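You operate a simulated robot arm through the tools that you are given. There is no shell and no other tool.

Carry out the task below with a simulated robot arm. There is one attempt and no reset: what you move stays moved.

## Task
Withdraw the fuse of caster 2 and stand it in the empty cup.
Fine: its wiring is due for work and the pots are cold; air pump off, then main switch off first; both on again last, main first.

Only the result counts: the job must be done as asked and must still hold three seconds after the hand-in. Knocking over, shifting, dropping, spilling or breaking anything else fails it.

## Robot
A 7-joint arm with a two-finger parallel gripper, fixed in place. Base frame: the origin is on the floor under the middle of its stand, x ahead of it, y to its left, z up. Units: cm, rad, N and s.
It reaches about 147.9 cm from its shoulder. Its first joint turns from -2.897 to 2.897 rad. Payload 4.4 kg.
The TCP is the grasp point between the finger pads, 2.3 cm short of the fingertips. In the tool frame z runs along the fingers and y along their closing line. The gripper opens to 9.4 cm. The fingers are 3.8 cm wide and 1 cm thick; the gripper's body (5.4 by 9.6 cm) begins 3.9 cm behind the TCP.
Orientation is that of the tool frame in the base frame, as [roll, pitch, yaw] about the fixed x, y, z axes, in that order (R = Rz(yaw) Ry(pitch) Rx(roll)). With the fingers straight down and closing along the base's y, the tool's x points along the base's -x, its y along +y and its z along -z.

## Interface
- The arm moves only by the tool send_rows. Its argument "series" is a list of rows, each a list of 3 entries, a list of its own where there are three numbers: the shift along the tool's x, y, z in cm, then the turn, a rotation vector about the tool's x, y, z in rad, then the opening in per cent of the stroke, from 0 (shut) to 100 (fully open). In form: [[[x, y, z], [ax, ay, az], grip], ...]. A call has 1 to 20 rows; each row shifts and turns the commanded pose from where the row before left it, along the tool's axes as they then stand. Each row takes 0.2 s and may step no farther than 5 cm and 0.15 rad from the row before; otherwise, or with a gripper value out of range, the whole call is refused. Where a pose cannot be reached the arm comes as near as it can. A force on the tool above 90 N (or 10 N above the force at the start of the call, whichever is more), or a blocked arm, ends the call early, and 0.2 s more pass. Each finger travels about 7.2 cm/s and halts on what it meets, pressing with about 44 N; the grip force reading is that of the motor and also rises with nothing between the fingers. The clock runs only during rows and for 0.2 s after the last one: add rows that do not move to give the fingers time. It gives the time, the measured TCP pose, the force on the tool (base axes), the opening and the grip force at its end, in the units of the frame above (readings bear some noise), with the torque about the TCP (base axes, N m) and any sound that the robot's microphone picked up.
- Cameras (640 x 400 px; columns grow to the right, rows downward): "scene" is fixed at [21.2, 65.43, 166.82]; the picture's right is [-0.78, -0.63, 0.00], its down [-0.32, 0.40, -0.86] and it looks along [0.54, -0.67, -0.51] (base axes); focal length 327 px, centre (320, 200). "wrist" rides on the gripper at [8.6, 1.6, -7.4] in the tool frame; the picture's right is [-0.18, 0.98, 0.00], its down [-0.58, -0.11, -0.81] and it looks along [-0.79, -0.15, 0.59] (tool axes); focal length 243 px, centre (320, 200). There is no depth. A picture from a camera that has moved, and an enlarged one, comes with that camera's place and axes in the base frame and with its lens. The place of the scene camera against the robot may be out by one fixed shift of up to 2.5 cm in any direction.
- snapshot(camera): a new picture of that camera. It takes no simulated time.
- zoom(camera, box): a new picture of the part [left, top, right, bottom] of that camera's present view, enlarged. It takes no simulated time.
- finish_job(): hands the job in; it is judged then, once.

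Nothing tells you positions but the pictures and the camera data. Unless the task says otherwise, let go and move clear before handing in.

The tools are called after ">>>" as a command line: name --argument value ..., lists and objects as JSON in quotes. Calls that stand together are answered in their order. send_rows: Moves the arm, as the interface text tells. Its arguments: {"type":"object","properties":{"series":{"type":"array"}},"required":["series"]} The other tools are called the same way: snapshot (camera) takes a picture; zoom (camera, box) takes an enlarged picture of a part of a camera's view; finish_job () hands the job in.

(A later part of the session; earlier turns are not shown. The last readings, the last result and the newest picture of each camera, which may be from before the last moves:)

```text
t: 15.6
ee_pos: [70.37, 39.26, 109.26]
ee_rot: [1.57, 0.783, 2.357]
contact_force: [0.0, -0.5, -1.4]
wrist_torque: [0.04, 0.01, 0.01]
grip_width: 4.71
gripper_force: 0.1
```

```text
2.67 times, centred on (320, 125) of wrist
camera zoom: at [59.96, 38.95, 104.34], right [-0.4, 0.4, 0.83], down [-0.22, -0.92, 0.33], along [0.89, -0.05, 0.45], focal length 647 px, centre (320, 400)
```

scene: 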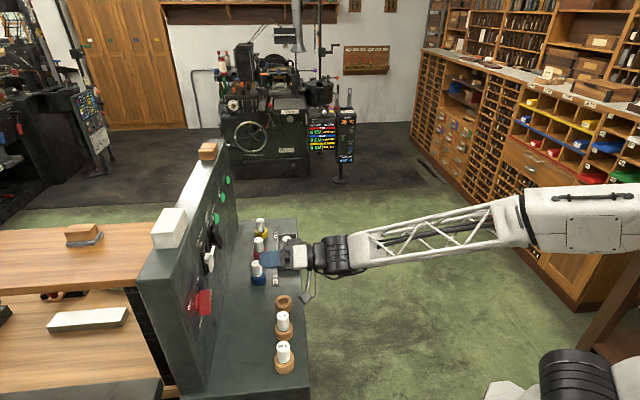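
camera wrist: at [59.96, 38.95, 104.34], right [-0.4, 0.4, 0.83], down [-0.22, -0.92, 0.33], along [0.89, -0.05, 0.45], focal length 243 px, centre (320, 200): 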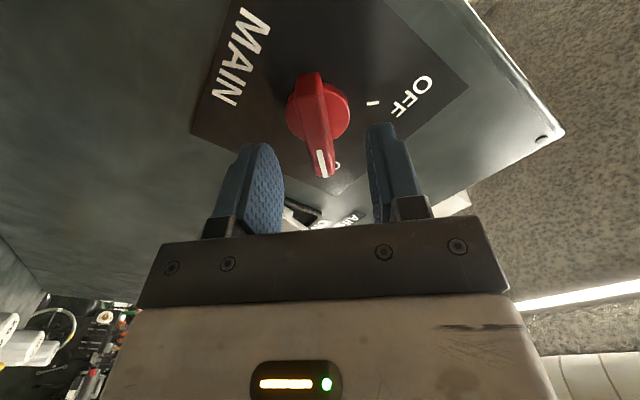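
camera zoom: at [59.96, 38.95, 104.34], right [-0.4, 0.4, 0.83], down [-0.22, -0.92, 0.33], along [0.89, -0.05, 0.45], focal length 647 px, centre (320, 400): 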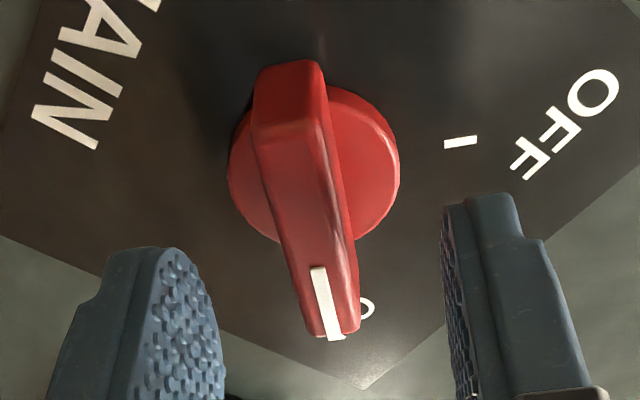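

The bar is centred between the fingers, with its front at n≈80.2 and the disc starting at about 82.4. I'll move in 2.1 cm, so the tips stay off the disc, and close on the bar.

>>> send_rows --series '[[[0, -0.05, 0.7], [0, 0, 0.04], 50], [[0, -0.05, 0.7], [0, 0, 0], 50], [[0, 0, 0.7], [0, 0, 0], 50], [[0, 0, 0], [0, 0, 0], 50]]'

>>> zoom --camera "wrist" --box '[230, 50, 410, 200]'

>>> zoom --camera "scene" --box '[160, 260, 260, 330]'

```text
t: 16.6
ee_pos: [71.79, 40.49, 109.09]
ee_rot: [1.571, 0.744, 2.359]
contact_force: [0.5, 0.0, 0.2]
wrist_torque: [-0.01, 0.01, -0.01]
grip_width: 4.71
gripper_force: 0.1
```

```text
2.67 times, centred on (320, 125) of wrist
camera zoom: at [61.33, 40.55, 104.58], right [-0.38, 0.38, 0.85], down [-0.21, -0.92, 0.31], along [0.9, -0.06, 0.43], focal length 647 px, centre (320, 400)
```

zoom: 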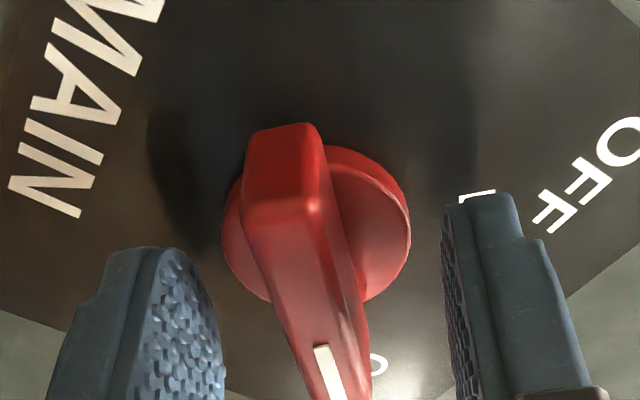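

```text
5.71 times, centred on (210, 295) of scene
camera zoom: at [21.2, 65.43, 166.82], right [-0.78, -0.63, 0.0], down [-0.32, 0.4, -0.86], along [0.54, -0.67, -0.51], focal length 1867 px, centre (949, -343)
```

zoom: 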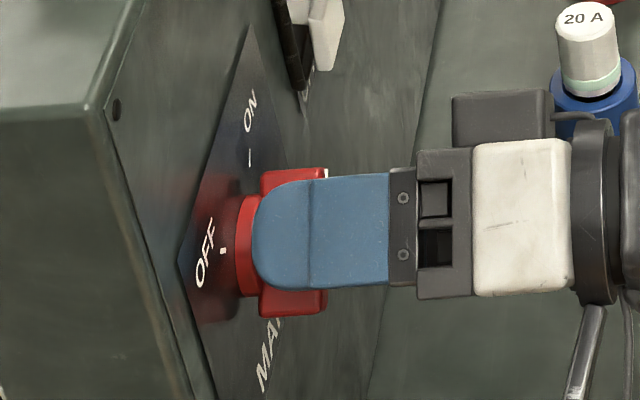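

The fingers now straddle the bar without touching anything. I'll close on it.

>>> send_rows --series '[[[0, 0, 0], [0, 0, 0], 30], [[0, 0, 0], [0, 0, 0], 15], [[0, 0, 0], [0, 0, 0], 5], [[0, 0, 0], [0, 0, 0], 5]]'

>>> zoom --camera "wrist" --box '[230, 50, 410, 200]'

```text
t: 17.6
ee_pos: [71.8, 40.63, 109.26]
ee_rot: [1.574, 0.745, 2.358]
contact_force: [7.1, -3.2, -4.8]
wrist_torque: [-1.18, -0.95, 0.04]
grip_width: 1.36
gripper_force: 44.9
```

```text
2.67 times, centred on (320, 125) of wrist
camera zoom: at [61.33, 40.52, 104.54], right [-0.38, 0.38, 0.85], down [-0.21, -0.92, 0.31], along [0.9, -0.06, 0.43], focal length 647 px, centre (320, 400)
```

zoom: 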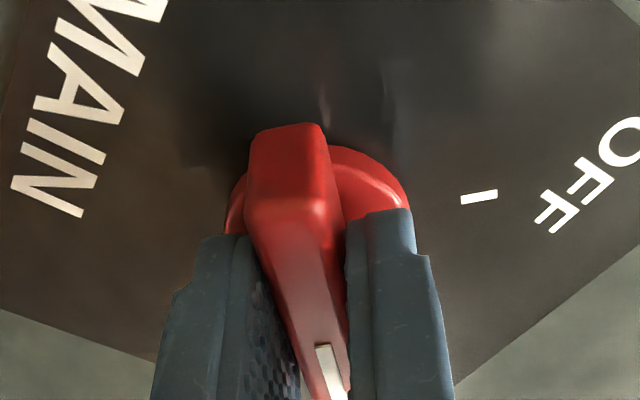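

The bar is gripped at 1.36 cm and the grasp point lies on the knob axis. Now I'll turn counter-clockwise as seen from the front, from ON toward OFF, starting with half the angle.

>>> send_rows --series '[[[0, 0, 0], [0, 0, -0.14], 3], [[0, 0, 0], [0, 0, -0.14], 3], [[0, 0, 0], [0, 0, -0.14], 3], [[0, 0, 0], [0, 0, -0.14], 3], [[0, 0, 0], [0, 0, -0.14], 3], [[0, 0, 0], [0, 0, 0], 3]]'

>>> zoom --camera "scene" --box '[160, 260, 260, 330]'

>>> snapshot --camera "wrist"

```text
t: 19.0
ee_pos: [71.74, 40.65, 109.25]
ee_rot: [1.574, 1.446, 2.363]
contact_force: [-12.0, 15.3, -1.9]
wrist_torque: [0.03, 0.01, -0.19]
grip_width: 1.29
gripper_force: 45.3
```

```text
5.71 times, centred on (210, 295) of scene
camera zoom: at [21.2, 65.43, 166.82], right [-0.78, -0.63, 0.0], down [-0.32, 0.4, -0.86], along [0.54, -0.67, -0.51], focal length 1867 px, centre (949, -343)
```

zoom: 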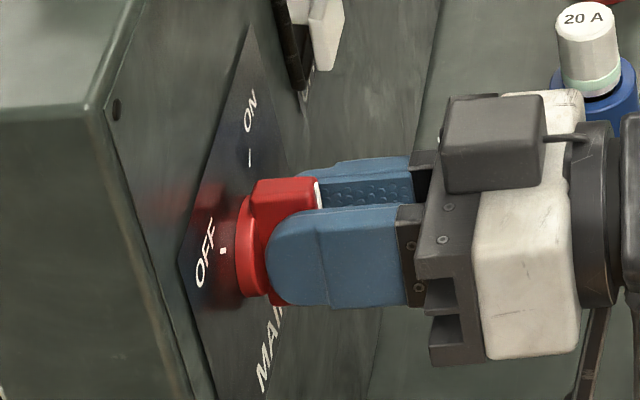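

```text
taken
camera wrist: at [64.64, 37.22, 100.86], right [-0.67, 0.67, 0.3], down [-0.44, -0.7, 0.56], along [0.59, 0.25, 0.77], focal length 243 px, centre (320, 200)
```

wrist: 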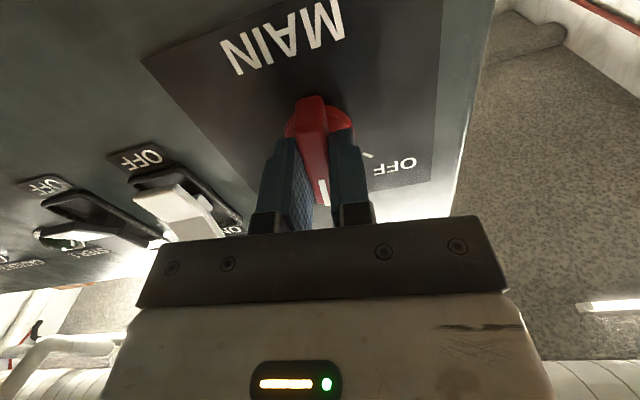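

The knob turns with the fingers and is now half-way, pointing straight up. I'll continue toward OFF.

>>> send_rows --series '[[[0, 0, 0], [0, 0, -0.14], 3], [[0, 0, 0], [0, 0, -0.14], 3], [[0, 0, 0], [0, 0, -0.14], 3], [[0, 0, 0], [0, 0, -0.14], 3], [[0, 0, 0], [0, 0, -0.14], 3], [[0, 0, 0], [0, 0, 0], 3]]'

>>> zoom --camera "scene" --box '[160, 260, 260, 330]'

>>> snapshot --camera "wrist"

```text
t: 20.1
ee_pos: [71.67, 40.74, 109.18]
ee_rot: [-1.592, 1.113, -0.787]
contact_force: [-8.2, 29.5, -2.6]
wrist_torque: [0.9, -0.79, -0.09]
grip_width: 1.29
gripper_force: 44.7
out of reach, approached as far as the arm can: row 5
stopped in row 5: the force on the tool passed its limit at 105 N (the readings are from after the stop); the commanded pose is now the measured one
```

```text
5.71 times, centred on (210, 295) of scene
camera zoom: at [21.2, 65.43, 166.82], right [-0.78, -0.63, 0.0], down [-0.32, 0.4, -0.86], along [0.54, -0.67, -0.51], focal length 1867 px, centre (949, -343)
```

zoom: 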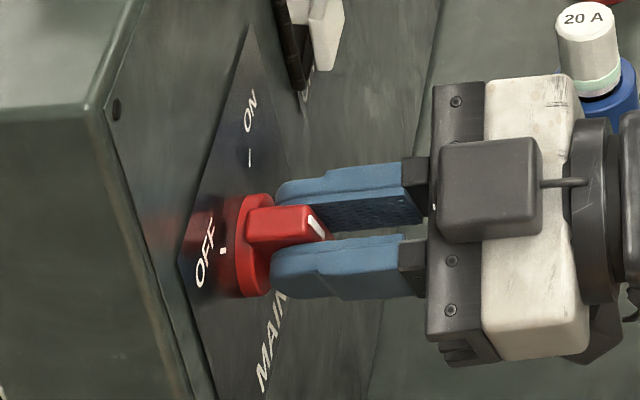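

```text
taken
camera wrist: at [68.23, 33.57, 100.82], right [-0.69, 0.67, -0.27], down [-0.67, -0.47, 0.58], along [0.26, 0.58, 0.77], focal length 243 px, centre (320, 200)
```

wrist: 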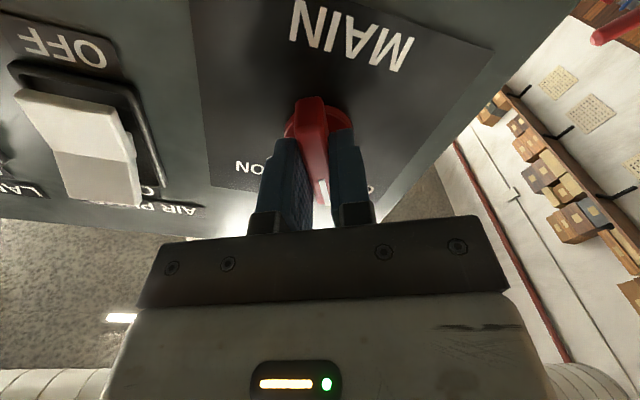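

The wrist ran out of travel about 16° short of OFF, which looks like a joint limit rather than the knob's stop. I'll open, back off a few centimetres and check the state. Then I'll roll the hand half a turn the other way and regrip the bar.

>>> send_rows --series '[[[0, 0, 0], [0, 0, 0], 20], [[0, 0, 0], [0, 0, 0], 45], [[0, 0, 0], [0, 0, 0], 50], [[0, 0, -1.5], [0, 0, 0], 50], [[0, 0, -3], [0, 0, 0], 50], [[0, 0, -3], [0, 0, 0], 50], [[0, 0, 0], [0, 0, 0], 50]]'

>>> snapshot --camera "wrist"

>>> zoom --camera "scene" --box '[150, 160, 330, 330]'

```text
t: 21.7
ee_pos: [66.67, 35.12, 109.39]
ee_rot: [-1.596, 1.112, -0.79]
contact_force: [0.1, 0.4, -1.1]
wrist_torque: [-0.01, 0.0, -0.01]
grip_width: 4.72
gripper_force: 0.0
```

```text
taken
camera wrist: at [63.07, 28.01, 100.99], right [-0.69, 0.67, -0.27], down [-0.67, -0.46, 0.58], along [0.26, 0.58, 0.77], focal length 243 px, centre (320, 200)
```

wrist: 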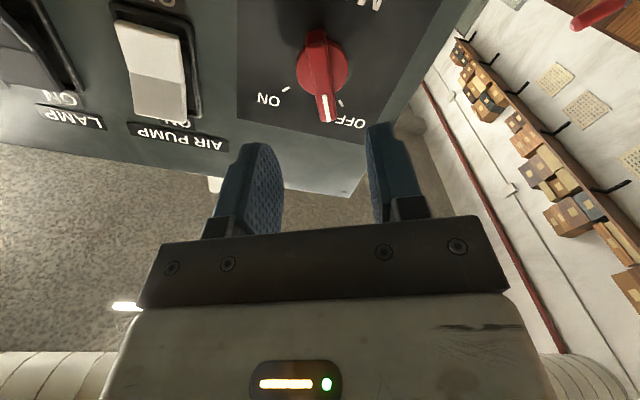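

```text
2.35 times, centred on (240, 245) of scene
camera zoom: at [21.2, 65.43, 166.82], right [-0.78, -0.63, 0.0], down [-0.32, 0.4, -0.86], along [0.54, -0.67, -0.51], focal length 769 px, centre (508, 94)
```

zoom: 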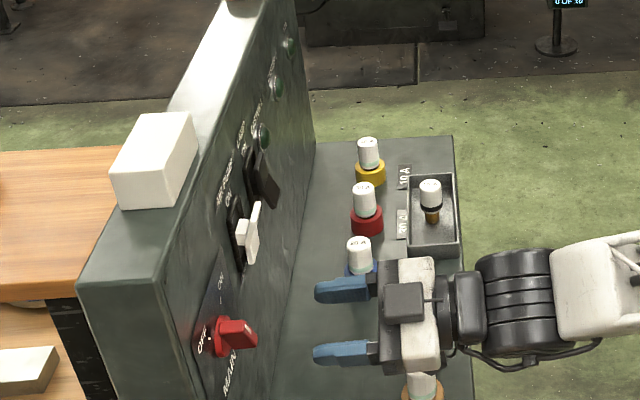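

The green lamps have gone dark, so the supply is cut. I'll check how close the pointer sits to the OFF mark.

>>> zoom --camera "wrist" --box '[230, 0, 410, 140]'

>>> zoom --camera "scene" --box '[180, 270, 244, 330]'

>>> zoom --camera "scene" --box '[195, 160, 250, 230]'

```text
2.86 times, centred on (320, 70) of wrist
camera zoom: at [63.07, 28.01, 100.99], right [-0.69, 0.67, -0.27], down [-0.67, -0.46, 0.58], along [0.26, 0.58, 0.77], focal length 693 px, centre (320, 571)
```

zoom: 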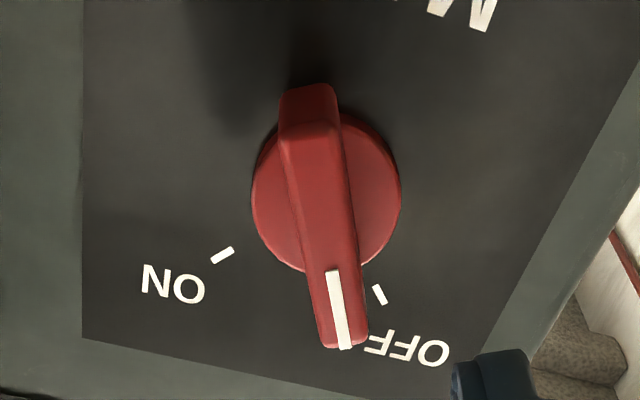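

```text
6.67 times, centred on (212, 300) of scene
camera zoom: at [21.2, 65.43, 166.82], right [-0.78, -0.63, 0.0], down [-0.32, 0.4, -0.86], along [0.54, -0.67, -0.51], focal length 2179 px, centre (1040, -467)
```

zoom: 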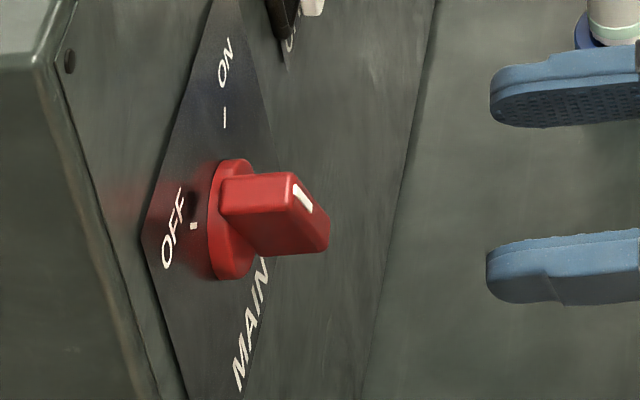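

```text
5.71 times, centred on (222, 195) of scene
camera zoom: at [21.2, 65.43, 166.82], right [-0.78, -0.63, 0.0], down [-0.32, 0.4, -0.86], along [0.54, -0.67, -0.51], focal length 1867 px, centre (877, 229)
```

zoom: 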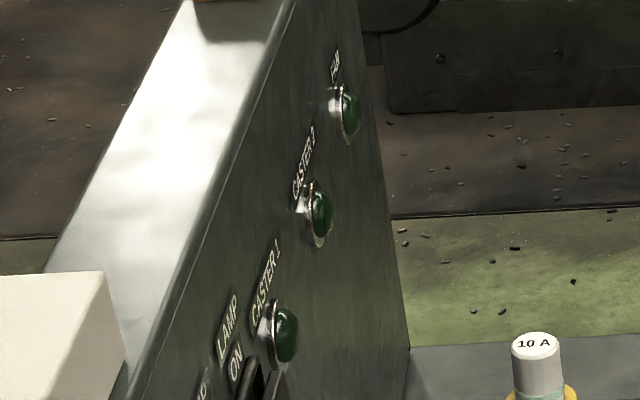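

The lamps are out but the pointer is still about 15° short of the OFF mark. I'll finish the turn properly: rise 6 cm to keep the wrist camera clear of the spare fuses, roll the hand 180° the other way, then come back down and regrip.

>>> send_rows --series '[[[-2.69, -1.32, 0], [0, 0, 0], 50], [[-2.69, -1.32, 0], [0, 0, 0], 50], [[0, 0, 0], [0, 0, 0.1428], 50], [[0, 0, 0], [0, 0, 0.1428], 50], [[0, 0, 0], [0, 0, 0.1428], 50], [[0, 0, 0], [0, 0, 0.1428], 50], [[0, 0, 0], [0, 0, 0.1428], 50], [[0, 0, 0], [0, 0, 0.1428], 50], [[0, 0, 0], [0, 0, 0.1428], 50], [[0, 0, 0], [0, 0, 0.1428], 50], [[0, 0, 0], [0, 0, 0.1428], 50], [[0, 0, 0], [0, 0, 0.1428], 50], [[0, 0, 0], [0, 0, 0.1428], 50], [[0, 0, 0], [0, 0, 0], 50]]'

>>> snapshot --camera "scene"

```text
t: 24.7
ee_pos: [66.68, 35.27, 115.22]
ee_rot: [1.581, 0.458, 2.377]
contact_force: [-0.7, 0.4, -0.2]
wrist_torque: [-0.01, 0.01, 0.02]
grip_width: 4.69
gripper_force: 0.0
```

```text
taken
```

scene: 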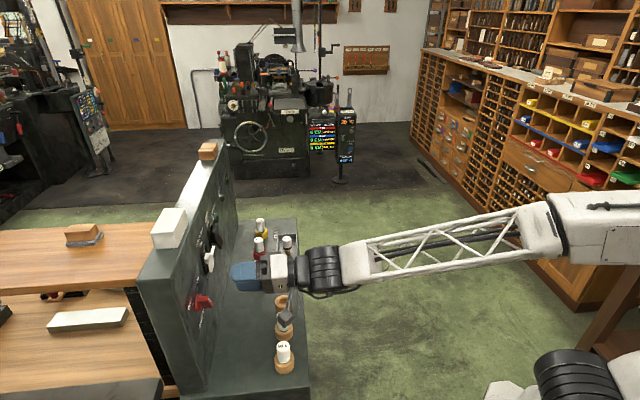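

>>> send_rows --series '[[[0, 0, 0], [0, 0, 0.1428], 50], [[0, 0, 0], [0, 0, 0.1428], 50], [[0, 0, 0], [0, 0, 0.1428], 50], [[0, 0, 0], [0, 0, 0.1428], 50], [[0, 0, 0], [0, 0, 0.1428], 50], [[0, 0, 0], [0, 0, 0.1428], 50], [[0, 0, 0], [0, 0, 0.1428], 50], [[0, 0, 0], [0, 0, 0.1428], 50], [[0, 0, 0], [0, 0, 0.1428], 50], [[0, 0, 0], [0, 0, 0.1428], 50], [[0, 0, 0], [0, 0, 0.1428], 50], [[0, 0, 0], [0, 0, 0], 50]]'

>>> snapshot --camera "wrist"

>>> snapshot --camera "scene"

```text
t: 27.3
ee_pos: [66.62, 35.23, 115.28]
ee_rot: [1.592, -1.114, 2.351]
contact_force: [0.0, 0.2, 0.8]
wrist_torque: [-0.02, -0.02, 0.02]
grip_width: 4.68
gripper_force: 0.0
```

```text
taken
camera wrist: at [59.83, 31.51, 123.91], right [0.69, -0.67, 0.27], down [-0.45, -0.69, -0.56], along [0.56, 0.27, -0.78], focal length 243 px, centre (320, 200)
```

wrist: 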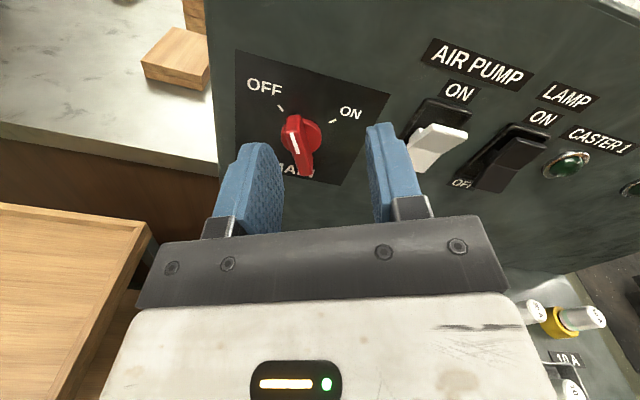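

```text
taken
```

scene: 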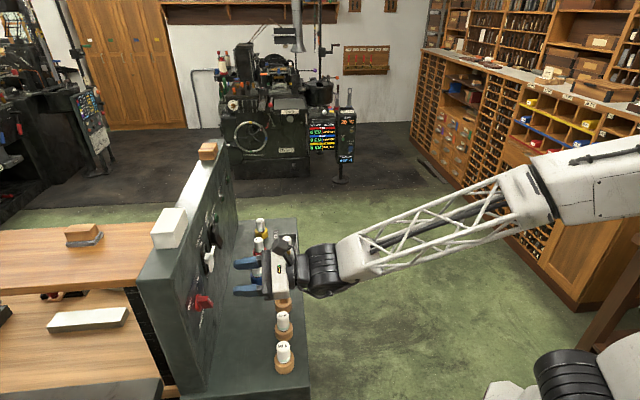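

The hand is now flipped with the camera on top, giving an upright view of the knob and switches. I'll lower 6 cm back to the knob's height and check alignment.

>>> send_rows --series '[[[-2.7, -1.33, 0], [0, 0, 0], 50], [[-2.7, -1.33, 0], [0, 0, 0], 50], [[0, 0, 0], [0, 0, 0], 50]]'

>>> snapshot --camera "wrist"

>>> zoom --camera "wrist" --box '[230, 40, 410, 190]'

```text
t: 28.1
ee_pos: [66.58, 35.2, 109.24]
ee_rot: [1.593, -1.111, 2.352]
contact_force: [0.2, 0.4, -0.6]
wrist_torque: [-0.03, 0.03, -0.01]
grip_width: 4.7
gripper_force: 0.1
```

```text
taken
camera wrist: at [59.76, 31.5, 117.84], right [0.69, -0.67, 0.27], down [-0.45, -0.69, -0.56], along [0.56, 0.27, -0.78], focal length 243 px, centre (320, 200)
```

wrist: 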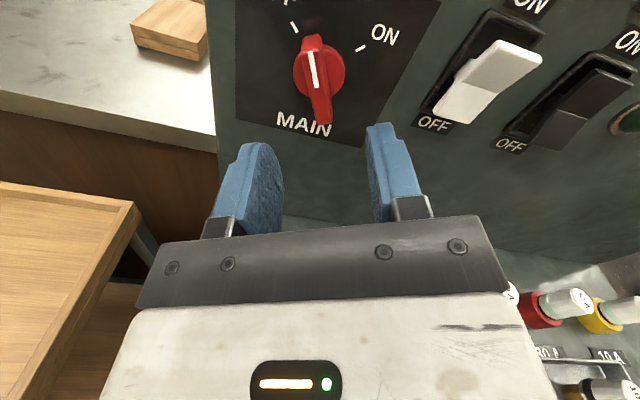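

```text
2.67 times, centred on (320, 115) of wrist
camera zoom: at [59.76, 31.5, 117.84], right [0.69, -0.67, 0.27], down [-0.45, -0.69, -0.56], along [0.56, 0.27, -0.78], focal length 647 px, centre (320, 427)
```

zoom: 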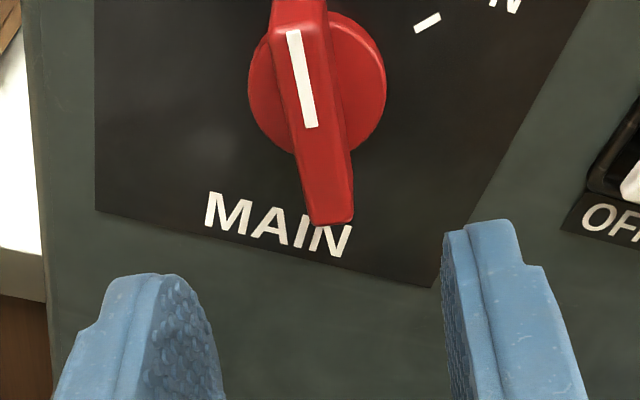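

The alignment is good and the bar lies along the tool's x axis, centred between the fingers. I'll advance to the same depth as before and grip.

>>> send_rows --series '[[[0, 0, 3], [0, 0, 0], 50], [[0, -0.05, 3], [0, 0, 0], 50], [[0, -0.05, 1.4], [0, 0, 0], 50], [[0, 0, 0], [0, 0, 0], 50], [[0, 0, 0], [0, 0, 0], 25], [[0, 0, 0], [0, 0, 0], 10], [[0, 0, 0], [0, 0, 0], 5], [[0, 0, 0], [0, 0, 0], 5]]'

>>> zoom --camera "wrist" --box '[230, 40, 410, 190]'

```text
t: 29.9
ee_pos: [71.7, 40.58, 109.1]
ee_rot: [1.592, -1.112, 2.35]
contact_force: [-7.0, 19.0, -3.8]
wrist_torque: [0.3, -0.23, -0.37]
grip_width: 1.32
gripper_force: 45.1
```

```text
2.67 times, centred on (320, 115) of wrist
camera zoom: at [64.83, 36.87, 117.72], right [0.69, -0.67, 0.27], down [-0.45, -0.69, -0.56], along [0.56, 0.27, -0.78], focal length 647 px, centre (320, 427)
```

zoom: 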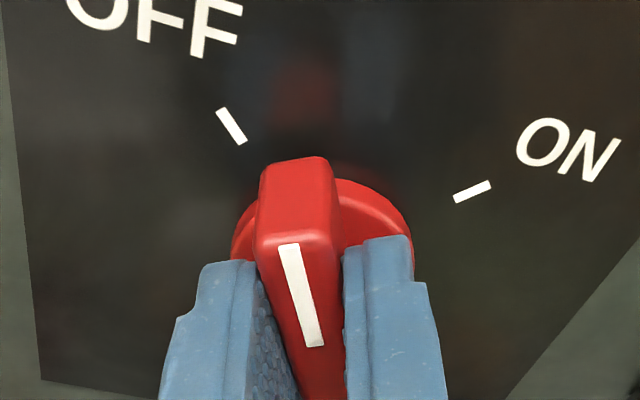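

Gripped again. I'll turn the remaining ~0.3 rad toward OFF in small steps.

>>> send_rows --series '[[[0, 0, 0], [0, 0, -0.1], 3], [[0, 0, 0], [0, 0, -0.1], 3], [[0, 0, 0], [0, 0, -0.08], 3], [[0, 0, 0], [0, 0, 0], 3]]'

>>> zoom --camera "wrist" --box '[230, 40, 410, 190]'

```text
t: 30.9
ee_pos: [71.66, 40.53, 109.07]
ee_rot: [1.586, -0.83, 2.36]
contact_force: [-22.4, 25.7, -4.3]
wrist_torque: [0.18, -0.17, -0.21]
grip_width: 1.29
gripper_force: 45.3
```

```text
2.67 times, centred on (320, 115) of wrist
camera zoom: at [63.19, 38.44, 116.71], right [0.61, -0.59, 0.53], down [-0.34, -0.8, -0.49], along [0.71, 0.12, -0.69], focal length 647 px, centre (320, 427)
```

zoom: 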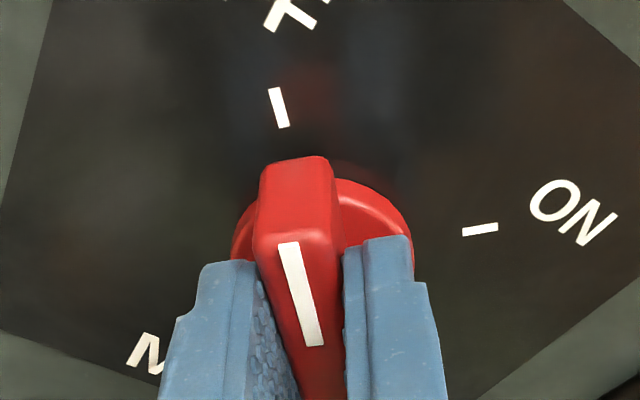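

Nearly there: the pointer is at about 132° against 135° for the mark. One last small nudge, then release and check.

>>> send_rows --series '[[[0, 0, 0], [0, 0, -0.05], 3], [[0, 0, 0], [0, 0, 0], 3], [[0, 0, 0], [0, 0, 0], 25], [[0, 0, 0], [0, 0, 0], 50], [[0, 0, 0], [0, 0, 0], 50], [[0, 0, -1.5], [0, 0, 0], 50], [[0, 0, -3], [0, 0, 0], 50], [[0, 0, -4], [0, 0, 0], 50], [[0, 0, 0], [0, 0, 0], 50]]'

>>> snapshot --camera "wrist"

>>> zoom --camera "scene" --box '[150, 200, 310, 330]'

```text
t: 32.9
ee_pos: [65.72, 34.41, 109.32]
ee_rot: [1.585, -0.784, 2.362]
contact_force: [-0.1, 1.0, 0.7]
wrist_torque: [0.02, 0.01, -0.01]
grip_width: 4.68
gripper_force: 0.0
```

```text
taken
camera wrist: at [57.05, 32.51, 116.63], right [0.6, -0.57, 0.57], down [-0.32, -0.82, -0.48], along [0.74, 0.1, -0.67], focal length 243 px, centre (320, 200)
```

wrist: 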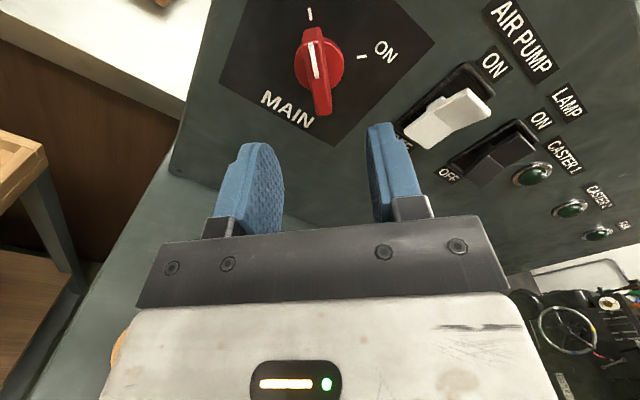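

```text
3.08 times, centred on (230, 265) of scene
camera zoom: at [21.2, 65.43, 166.82], right [-0.78, -0.63, 0.0], down [-0.32, 0.4, -0.86], along [0.54, -0.67, -0.51], focal length 1006 px, centre (597, 0)
```

zoom: 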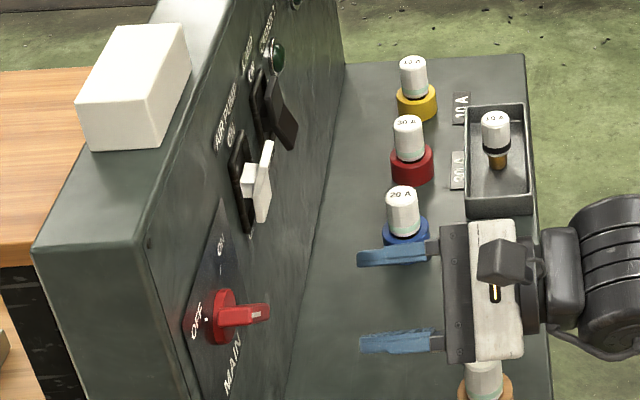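

MAIN now points at the OFF mark, the lamps are dark, and AIR PUMP is off. Next is the fuse. I'll back away and up, roll the hand back to its natural side, and tilt the fingers straight down.

>>> send_rows --series '[[[1.9, 1.9, -3.3], [0, 0, 0], 50], [[1.9, 1.9, -3.3], [0, 0, 0], 50], [[1.9, 1.9, -3.3], [0, 0, 0], 50], [[0, 0, 0], [0, 0, -0.1386], 50], [[0, 0, 0], [0, 0, -0.1386], 50], [[0, 0, 0], [0, 0, -0.1386], 50], [[0, 0, 0], [0, 0, -0.1386], 50], [[0, 0, 0], [0, 0, -0.1386], 50], [[0, 0, 0], [0, 0, -0.1386], 50], [[0, 0, 0], [0, 0, -0.1386], 50], [[0, 0, 0], [0, 0, -0.1386], 50], [[0, 0, 0], [0, 0, -0.1386], 50], [[0, 0, 0], [0, 0, -0.1386], 50], [[0, 0, 0], [0, 0, -0.1386], 50], [[0, 0, 0], [0, 0, -0.1386], 50], [[0, 0, 0], [0, 0, -0.1386], 50], [[0, 0, 0], [0, 0, -0.1386], 50], [[0, 0, 0], [0, 0, -0.1386], 50], [[0, 0, 0], [0, 0, -0.1386], 50], [[0, 0, 0], [0, 0, -0.1386], 50]]'

>>> send_rows --series '[[[0, 0, 0], [0, 0.1428, 0], 50], [[0, 0, 0], [0, 0.1428, 0], 50], [[0, 0, 0], [0, 0.1428, 0], 50], [[0, 0, 0], [0, 0.1428, 0], 50], [[0, 0, 0], [0, 0.1428, 0], 50], [[0, 0, 0], [0, 0.1428, 0], 50], [[0, 0, 0], [0, 0.1428, 0], 50], [[0, 0, 0], [0, 0.1428, 0], 50], [[0, 0, 0], [0, 0.1428, 0], 50], [[0, 0, 0], [0, 0.1428, 0], 50], [[0, 0, 0], [0, 0.1428, 0], 50], [[0, 0, 0], [0, 0, 0], 50]]'

>>> snapshot --camera "wrist"

>>> snapshot --camera "scene"

```text
t: 37.1
ee_pos: [58.87, 27.3, 117.4]
ee_rot: [-2.666, 1.561, -1.864]
contact_force: [0.6, -0.2, -0.7]
wrist_torque: [0.01, -0.02, -0.01]
grip_width: 4.72
gripper_force: 0.0
```

```text
t: 39.7
ee_pos: [58.89, 27.37, 117.29]
ee_rot: [-3.138, -0.011, -2.339]
contact_force: [-0.6, -0.8, -0.6]
wrist_torque: [-0.02, 0.01, 0.0]
grip_width: 4.7
gripper_force: 0.1
```

```text
taken
camera wrist: at [51.76, 22.35, 124.97], right [-0.58, 0.82, 0.0], down [0.49, 0.35, 0.8], along [0.65, 0.46, -0.6], focal length 243 px, centre (320, 200)
```

wrist: 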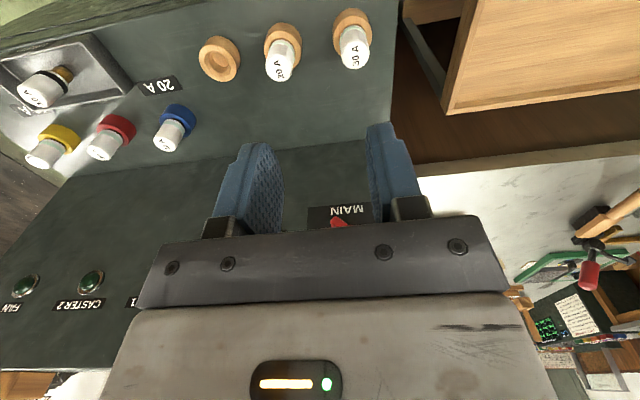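

```text
taken
```

scene: 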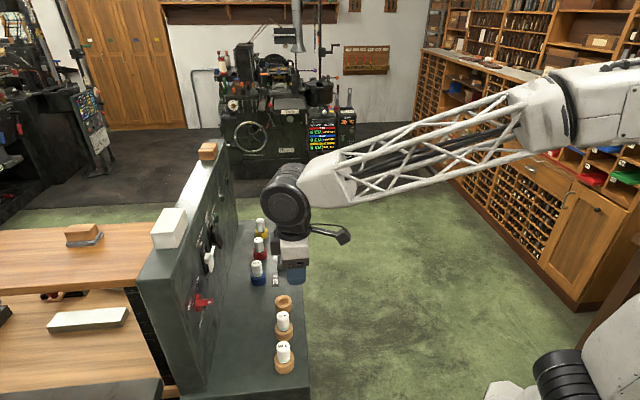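

The fingers point straight down and the whole ledge is visible. I'll zoom in to locate the red-holder fuse and the empty cup accurately.

>>> zoom --camera "wrist" --box '[20, 60, 200, 172]'

>>> zoom --camera "wrist" --box '[190, 0, 390, 125]'

```text
3.56 times, centred on (110, 116) of wrist
camera zoom: at [51.76, 22.35, 124.97], right [-0.58, 0.82, 0.0], down [0.49, 0.35, 0.8], along [0.65, 0.46, -0.6], focal length 863 px, centre (1067, 499)
```

zoom: 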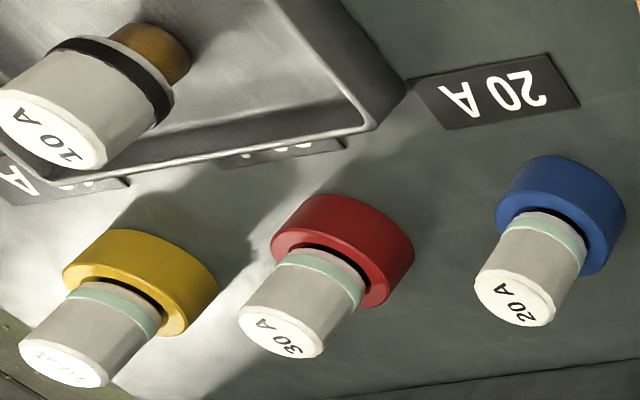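

```text
3.20 times, centred on (290, 62) of wrist
camera zoom: at [51.76, 22.35, 124.97], right [-0.58, 0.82, 0.0], down [0.49, 0.35, 0.8], along [0.65, 0.46, -0.6], focal length 776 px, centre (416, 640)
```

zoom: 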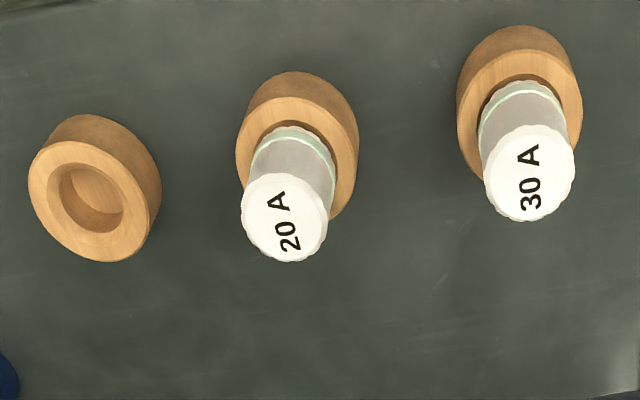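

I now place the empty cup at about n=64.8, u=-36.9 with its rim at z≈91, and the red fuse's top at about n=72.6, u=-60.5, z≈96. I'll travel at safe height toward the red fuse and look from above.

>>> send_rows --series '[[[-0.6, -4.75, 0.6], [0, -0.011, 0.017], 50], [[-0.6, -4.75, 0.6], [0, 0, 0], 50], [[-0.6, -4.75, 0.6], [0, 0, 0], 50], [[-0.6, -4.75, 0.6], [0, 0, 0], 50], [[-0.6, -4.75, 0.6], [0, 0, 0], 60], [[-0.6, -4.75, 0.6], [0, 0, 0], 60], [[-0.6, -4.75, 0.6], [0, 0, 0], 60], [[-0.6, -4.75, 0.6], [0, 0, 0], 60], [[0, 0, 0], [0, 0, 0], 60]]'

>>> snapshot --camera "wrist"

>>> snapshot --camera "scene"

```text
t: 41.7
ee_pos: [89.27, 3.79, 112.66]
ee_rot: [-3.139, 0.003, -2.358]
contact_force: [-0.8, 0.7, 1.1]
wrist_torque: [-0.02, 0.02, -0.01]
grip_width: 5.61
gripper_force: 0.0
```

```text
taken
camera wrist: at [81.96, -1.17, 120.16], right [-0.56, 0.83, 0.0], down [0.49, 0.33, 0.81], along [0.67, 0.45, -0.59], focal length 243 px, centre (320, 200)
```

wrist: 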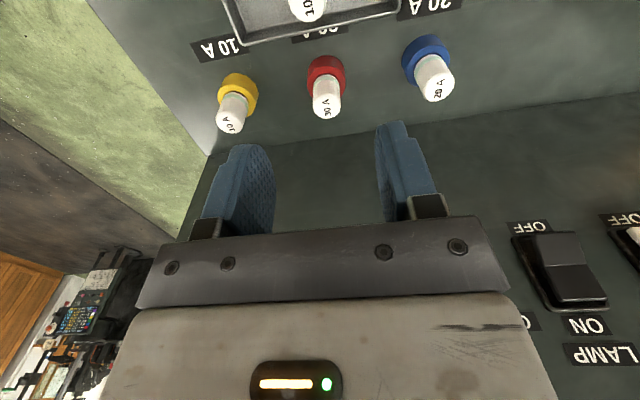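

```text
taken
```

scene: 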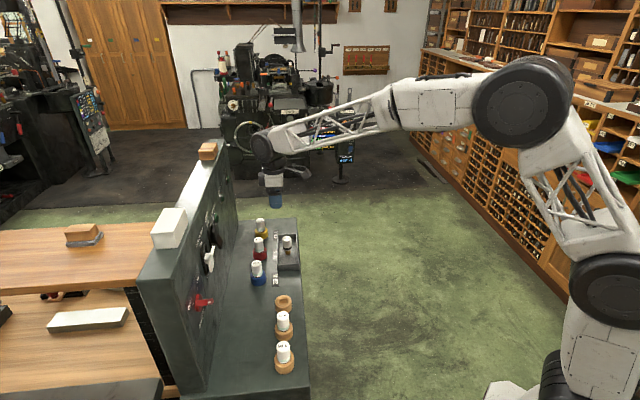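

The red-holder fuse (30 A) is ahead of the hand. I'll zoom to pin down its centre, then shift over it.

>>> zoom --camera "wrist" --box '[270, 40, 390, 130]'

>>> zoom --camera "scene" --box '[220, 160, 320, 260]'

```text
4.44 times, centred on (330, 85) of wrist
camera zoom: at [81.96, -1.17, 120.16], right [-0.56, 0.83, 0.0], down [0.49, 0.33, 0.81], along [0.67, 0.45, -0.59], focal length 1078 px, centre (276, 711)
```

zoom: 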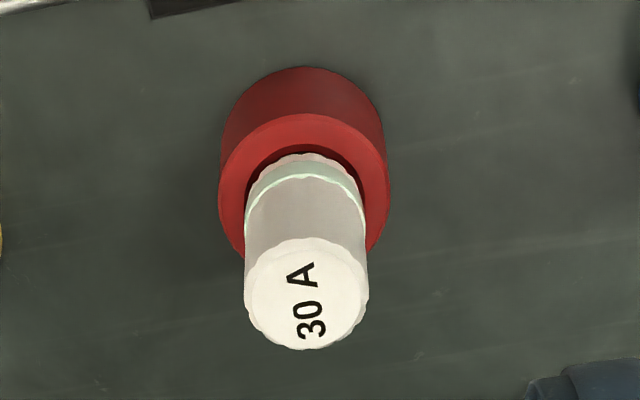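

```text
4.00 times, centred on (270, 210) of scene
camera zoom: at [21.2, 65.43, 166.82], right [-0.78, -0.63, 0.0], down [-0.32, 0.4, -0.86], along [0.54, -0.67, -0.51], focal length 1307 px, centre (520, 160)
```

zoom: 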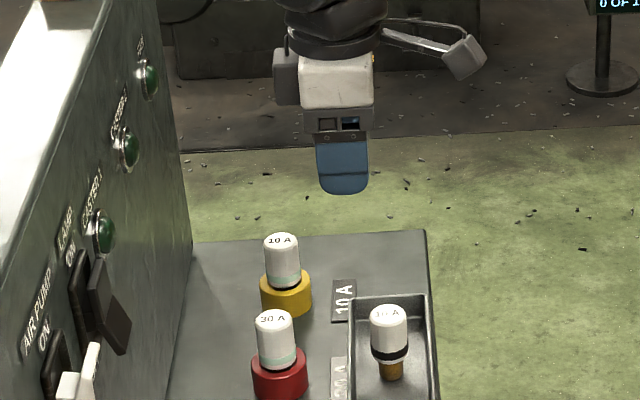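

The fuse is at n≈72.4, u≈-60.9 with a cap about 3.1 cm across. I'll shift above it and descend part-way, stopping with the tips still above the cap.

>>> send_rows --series '[[[-3.3, -0.22, 0], [0, 0, 0], 60], [[-3.28, -0.23, 0], [0, 0, 0], 60], [[0, 0, 4], [0, 0, 0], 60], [[0, 0, 4], [0, 0, 0], 60], [[0, 0, 2.3], [0, 0, 0], 60], [[0, 0, 0], [0, 0, 0], 60]]'

>>> snapshot --camera "wrist"

>>> zoom --camera "scene" --box '[220, 180, 320, 260]'

```text
t: 43.1
ee_pos: [94.16, 8.27, 102.41]
ee_rot: [-3.139, 0.002, -2.357]
contact_force: [-0.3, 0.0, -0.8]
wrist_torque: [-0.01, 0.01, 0.01]
grip_width: 5.63
gripper_force: 0.0
```

```text
taken
camera wrist: at [86.87, 3.25, 109.88], right [-0.56, 0.83, 0.0], down [0.49, 0.33, 0.81], along [0.67, 0.45, -0.59], focal length 243 px, centre (320, 200)
```

wrist: 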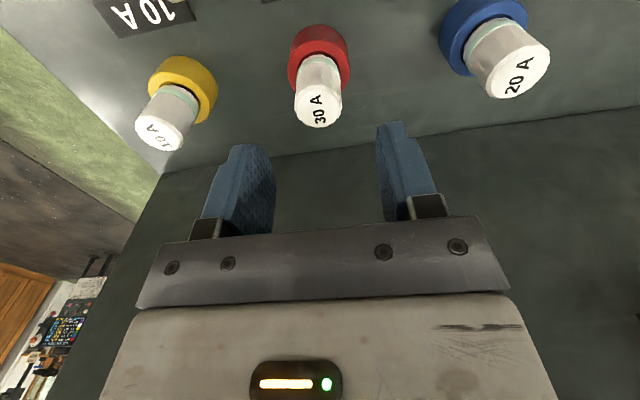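

```text
5.00 times, centred on (270, 220) of scene
camera zoom: at [21.2, 65.43, 166.82], right [-0.78, -0.63, 0.0], down [-0.32, 0.4, -0.86], along [0.54, -0.67, -0.51], focal length 1634 px, centre (570, 100)
```

zoom: 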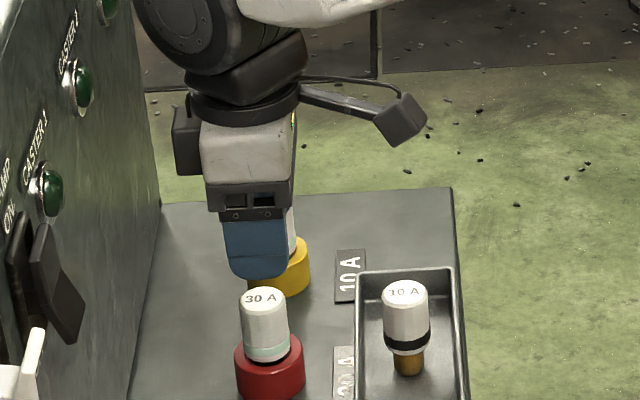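

The hand is within a couple of millimetres of centre. I'll descend until the pads surround the cap, with the tips just above the red socket, and look before closing.

>>> send_rows --series '[[[-0.1, -0.13, 2], [0, 0, 0], 60], [[0, 0, 2], [0, 0, 0], 60], [[0, 0, 1.8], [0, 0, 0], 60], [[0, 0, 1], [0, 0, 0], 60], [[0, 0, 0.8], [0, 0, 0], 60], [[0, 0, 0], [0, 0, 0], 60]]'

>>> snapshot --camera "wrist"

>>> zoom --camera "scene" --box '[220, 190, 320, 270]'

```text
t: 44.5
ee_pos: [94.37, 8.18, 94.9]
ee_rot: [-3.139, 0.002, -2.358]
contact_force: [0.6, 0.8, -0.5]
wrist_torque: [0.01, -0.01, 0.0]
grip_width: 5.63
gripper_force: 0.1
```

```text
taken
camera wrist: at [87.11, 3.23, 102.28], right [-0.56, 0.83, 0.0], down [0.49, 0.33, 0.81], along [0.67, 0.45, -0.59], focal length 243 px, centre (320, 200)
```

wrist: 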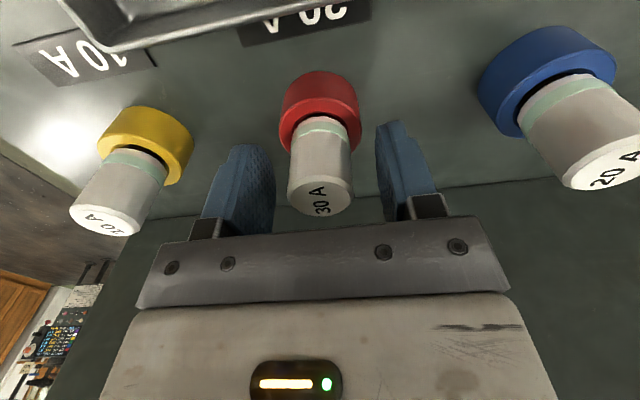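

```text
5.00 times, centred on (270, 230) of scene
camera zoom: at [21.2, 65.43, 166.82], right [-0.78, -0.63, 0.0], down [-0.32, 0.4, -0.86], along [0.54, -0.67, -0.51], focal length 1634 px, centre (570, 50)
```

zoom: 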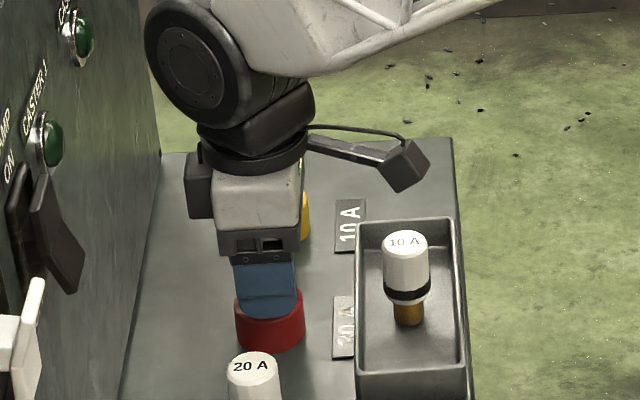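

The pads surround the cap, with the tips just above the red socket and no contact. I'll close on the fuse.

>>> send_rows --series '[[[0, 0, 0], [0, 0, 0], 45], [[0, 0, 0], [0, 0, 0], 35], [[0, 0, 0], [0, 0, 0], 25], [[0, 0, 0], [0, 0, 0], 20], [[0, 0, 0], [0, 0, 0], 20]]'

>>> zoom --camera "wrist" --box '[200, 60, 440, 240]'

```text
t: 45.7
ee_pos: [94.5, 8.32, 94.76]
ee_rot: [-3.137, 0.003, -2.357]
contact_force: [16.8, -9.9, -2.2]
wrist_torque: [-0.01, -0.1, -0.05]
grip_width: 3.02
gripper_force: 43.7
```

```text
2.22 times, centred on (320, 150) of wrist
camera zoom: at [87.15, 3.2, 102.29], right [-0.56, 0.83, 0.0], down [0.49, 0.33, 0.81], along [0.67, 0.45, -0.59], focal length 539 px, centre (320, 311)
```

zoom: 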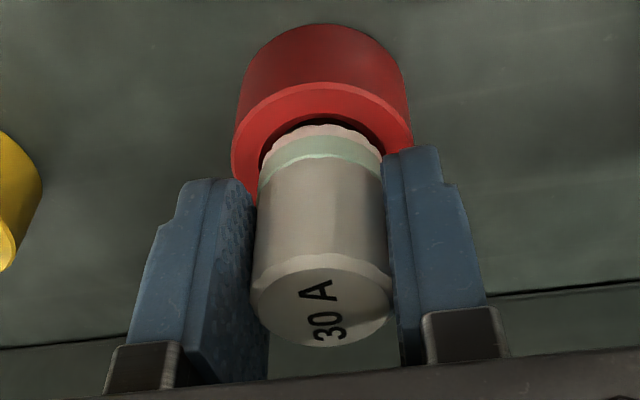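

The fuse is gripped at 3.02 cm. There's a slight side load, so I'll ease it off and draw the fuse straight up.

>>> send_rows --series '[[[0, -0.1, 0], [0, 0, 0], 18], [[0, 0, -0.5], [0, 0, 0], 18], [[0, 0, -0.5], [0, 0, 0], 18], [[0, 0, -0.7], [0, 0, 0], 18], [[0, 0, -1], [0, 0, 0], 18], [[0, 0, -1], [0, 0, 0], 18], [[0, 0, 0], [0, 0, 0], 18]]'

>>> zoom --camera "wrist" --box '[200, 0, 440, 240]'

>>> zoom --camera "scene" --box '[220, 190, 320, 270]'

```text
t: 47.3
ee_pos: [94.46, 8.16, 98.48]
ee_rot: [-3.138, 0.001, -2.357]
contact_force: [-0.5, -0.7, -1.1]
wrist_torque: [0.0, -0.01, 0.02]
grip_width: 3.04
gripper_force: 44.1
```

```text
1.67 times, centred on (320, 120) of wrist
camera zoom: at [87.17, 3.17, 106.02], right [-0.56, 0.83, 0.0], down [0.49, 0.33, 0.81], along [0.67, 0.45, -0.59], focal length 404 px, centre (320, 333)
```

zoom: 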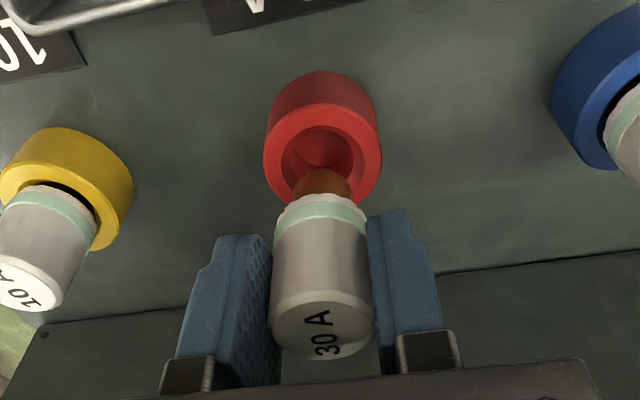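

```text
5.00 times, centred on (270, 230) of scene
camera zoom: at [21.2, 65.43, 166.82], right [-0.78, -0.63, 0.0], down [-0.32, 0.4, -0.86], along [0.54, -0.67, -0.51], focal length 1634 px, centre (570, 50)
```

zoom: 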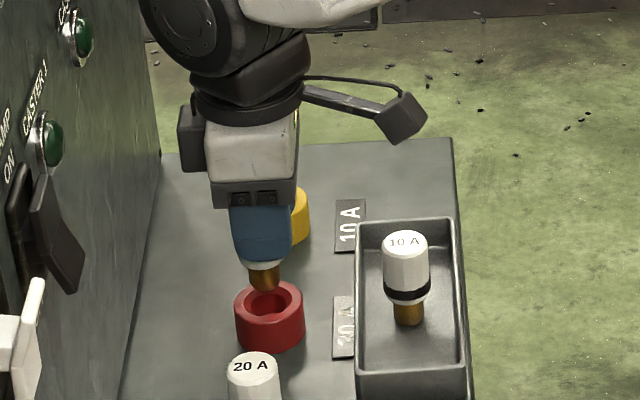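

The fuse is out, its brass pin clear of the red holder. I'll lift it well above everything and carry it to just in front of the empty cup, so the camera can see the cup unobstructed.

>>> send_rows --series '[[[0, 0, -3], [0, 0, 0], 18], [[0, 0, -3], [0, 0, 0], 18], [[0, 0, -3], [0, 0, 0], 18], [[2.4, 4.0, 0], [0, 0, 0], 18], [[2.4, 4.0, 0], [0, 0, 0], 18], [[2.4, 4.0, 0], [0, 0, 0], 18], [[2.4, 4.0, 0], [0, 0, 0], 18], [[2.4, 4.0, 0], [0, 0, 0], 18], [[2.4, 4.0, 0], [0, 0, 0], 18], [[0, 0, 0], [0, 0, 0], 18]]'

>>> snapshot --camera "wrist"

>>> snapshot --camera "scene"

```text
t: 49.5
ee_pos: [67.18, 14.92, 107.31]
ee_rot: [-3.138, 0.002, -2.357]
contact_force: [-0.3, -0.3, -0.5]
wrist_torque: [0.02, 0.01, 0.02]
grip_width: 3.03
gripper_force: 44.3
```

```text
taken
camera wrist: at [59.94, 9.99, 114.88], right [-0.56, 0.83, 0.0], down [0.49, 0.33, 0.81], along [0.67, 0.45, -0.59], focal length 243 px, centre (320, 200)
```

wrist: 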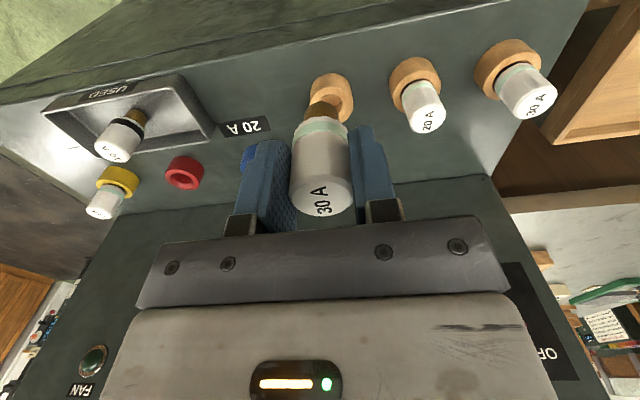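

```text
taken
```

scene: 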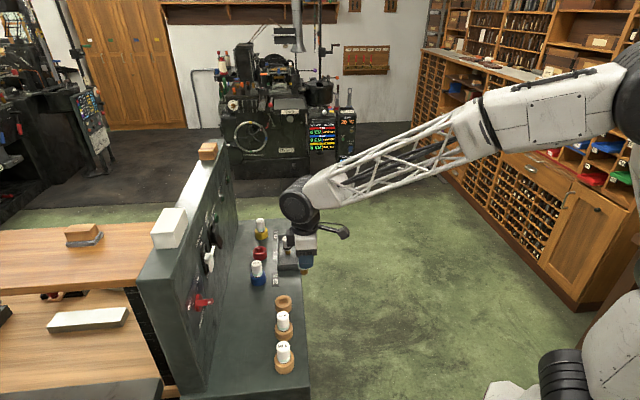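

>>> zoom --camera "wrist" --box '[270, 50, 470, 175]'

>>> zoom --camera "scene" --box '[250, 240, 350, 320]'

```text
3.20 times, centred on (370, 112) of wrist
camera zoom: at [59.94, 9.99, 114.88], right [-0.56, 0.83, 0.0], down [0.49, 0.33, 0.81], along [0.67, 0.45, -0.59], focal length 776 px, centre (160, 480)
```

zoom: 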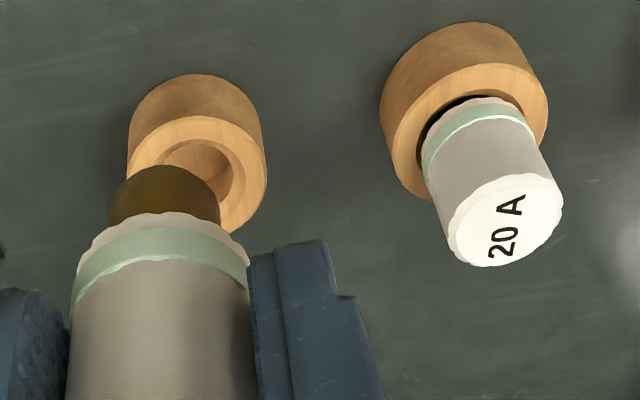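

```text
5.00 times, centred on (300, 280) of scene
camera zoom: at [21.2, 65.43, 166.82], right [-0.78, -0.63, 0.0], down [-0.32, 0.4, -0.86], along [0.54, -0.67, -0.51], focal length 1634 px, centre (420, -200)
```

zoom: 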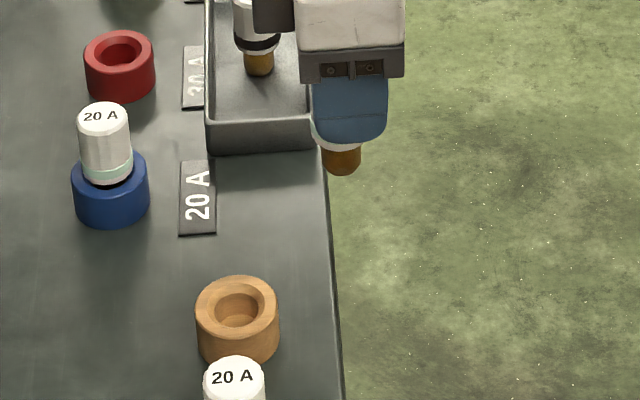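

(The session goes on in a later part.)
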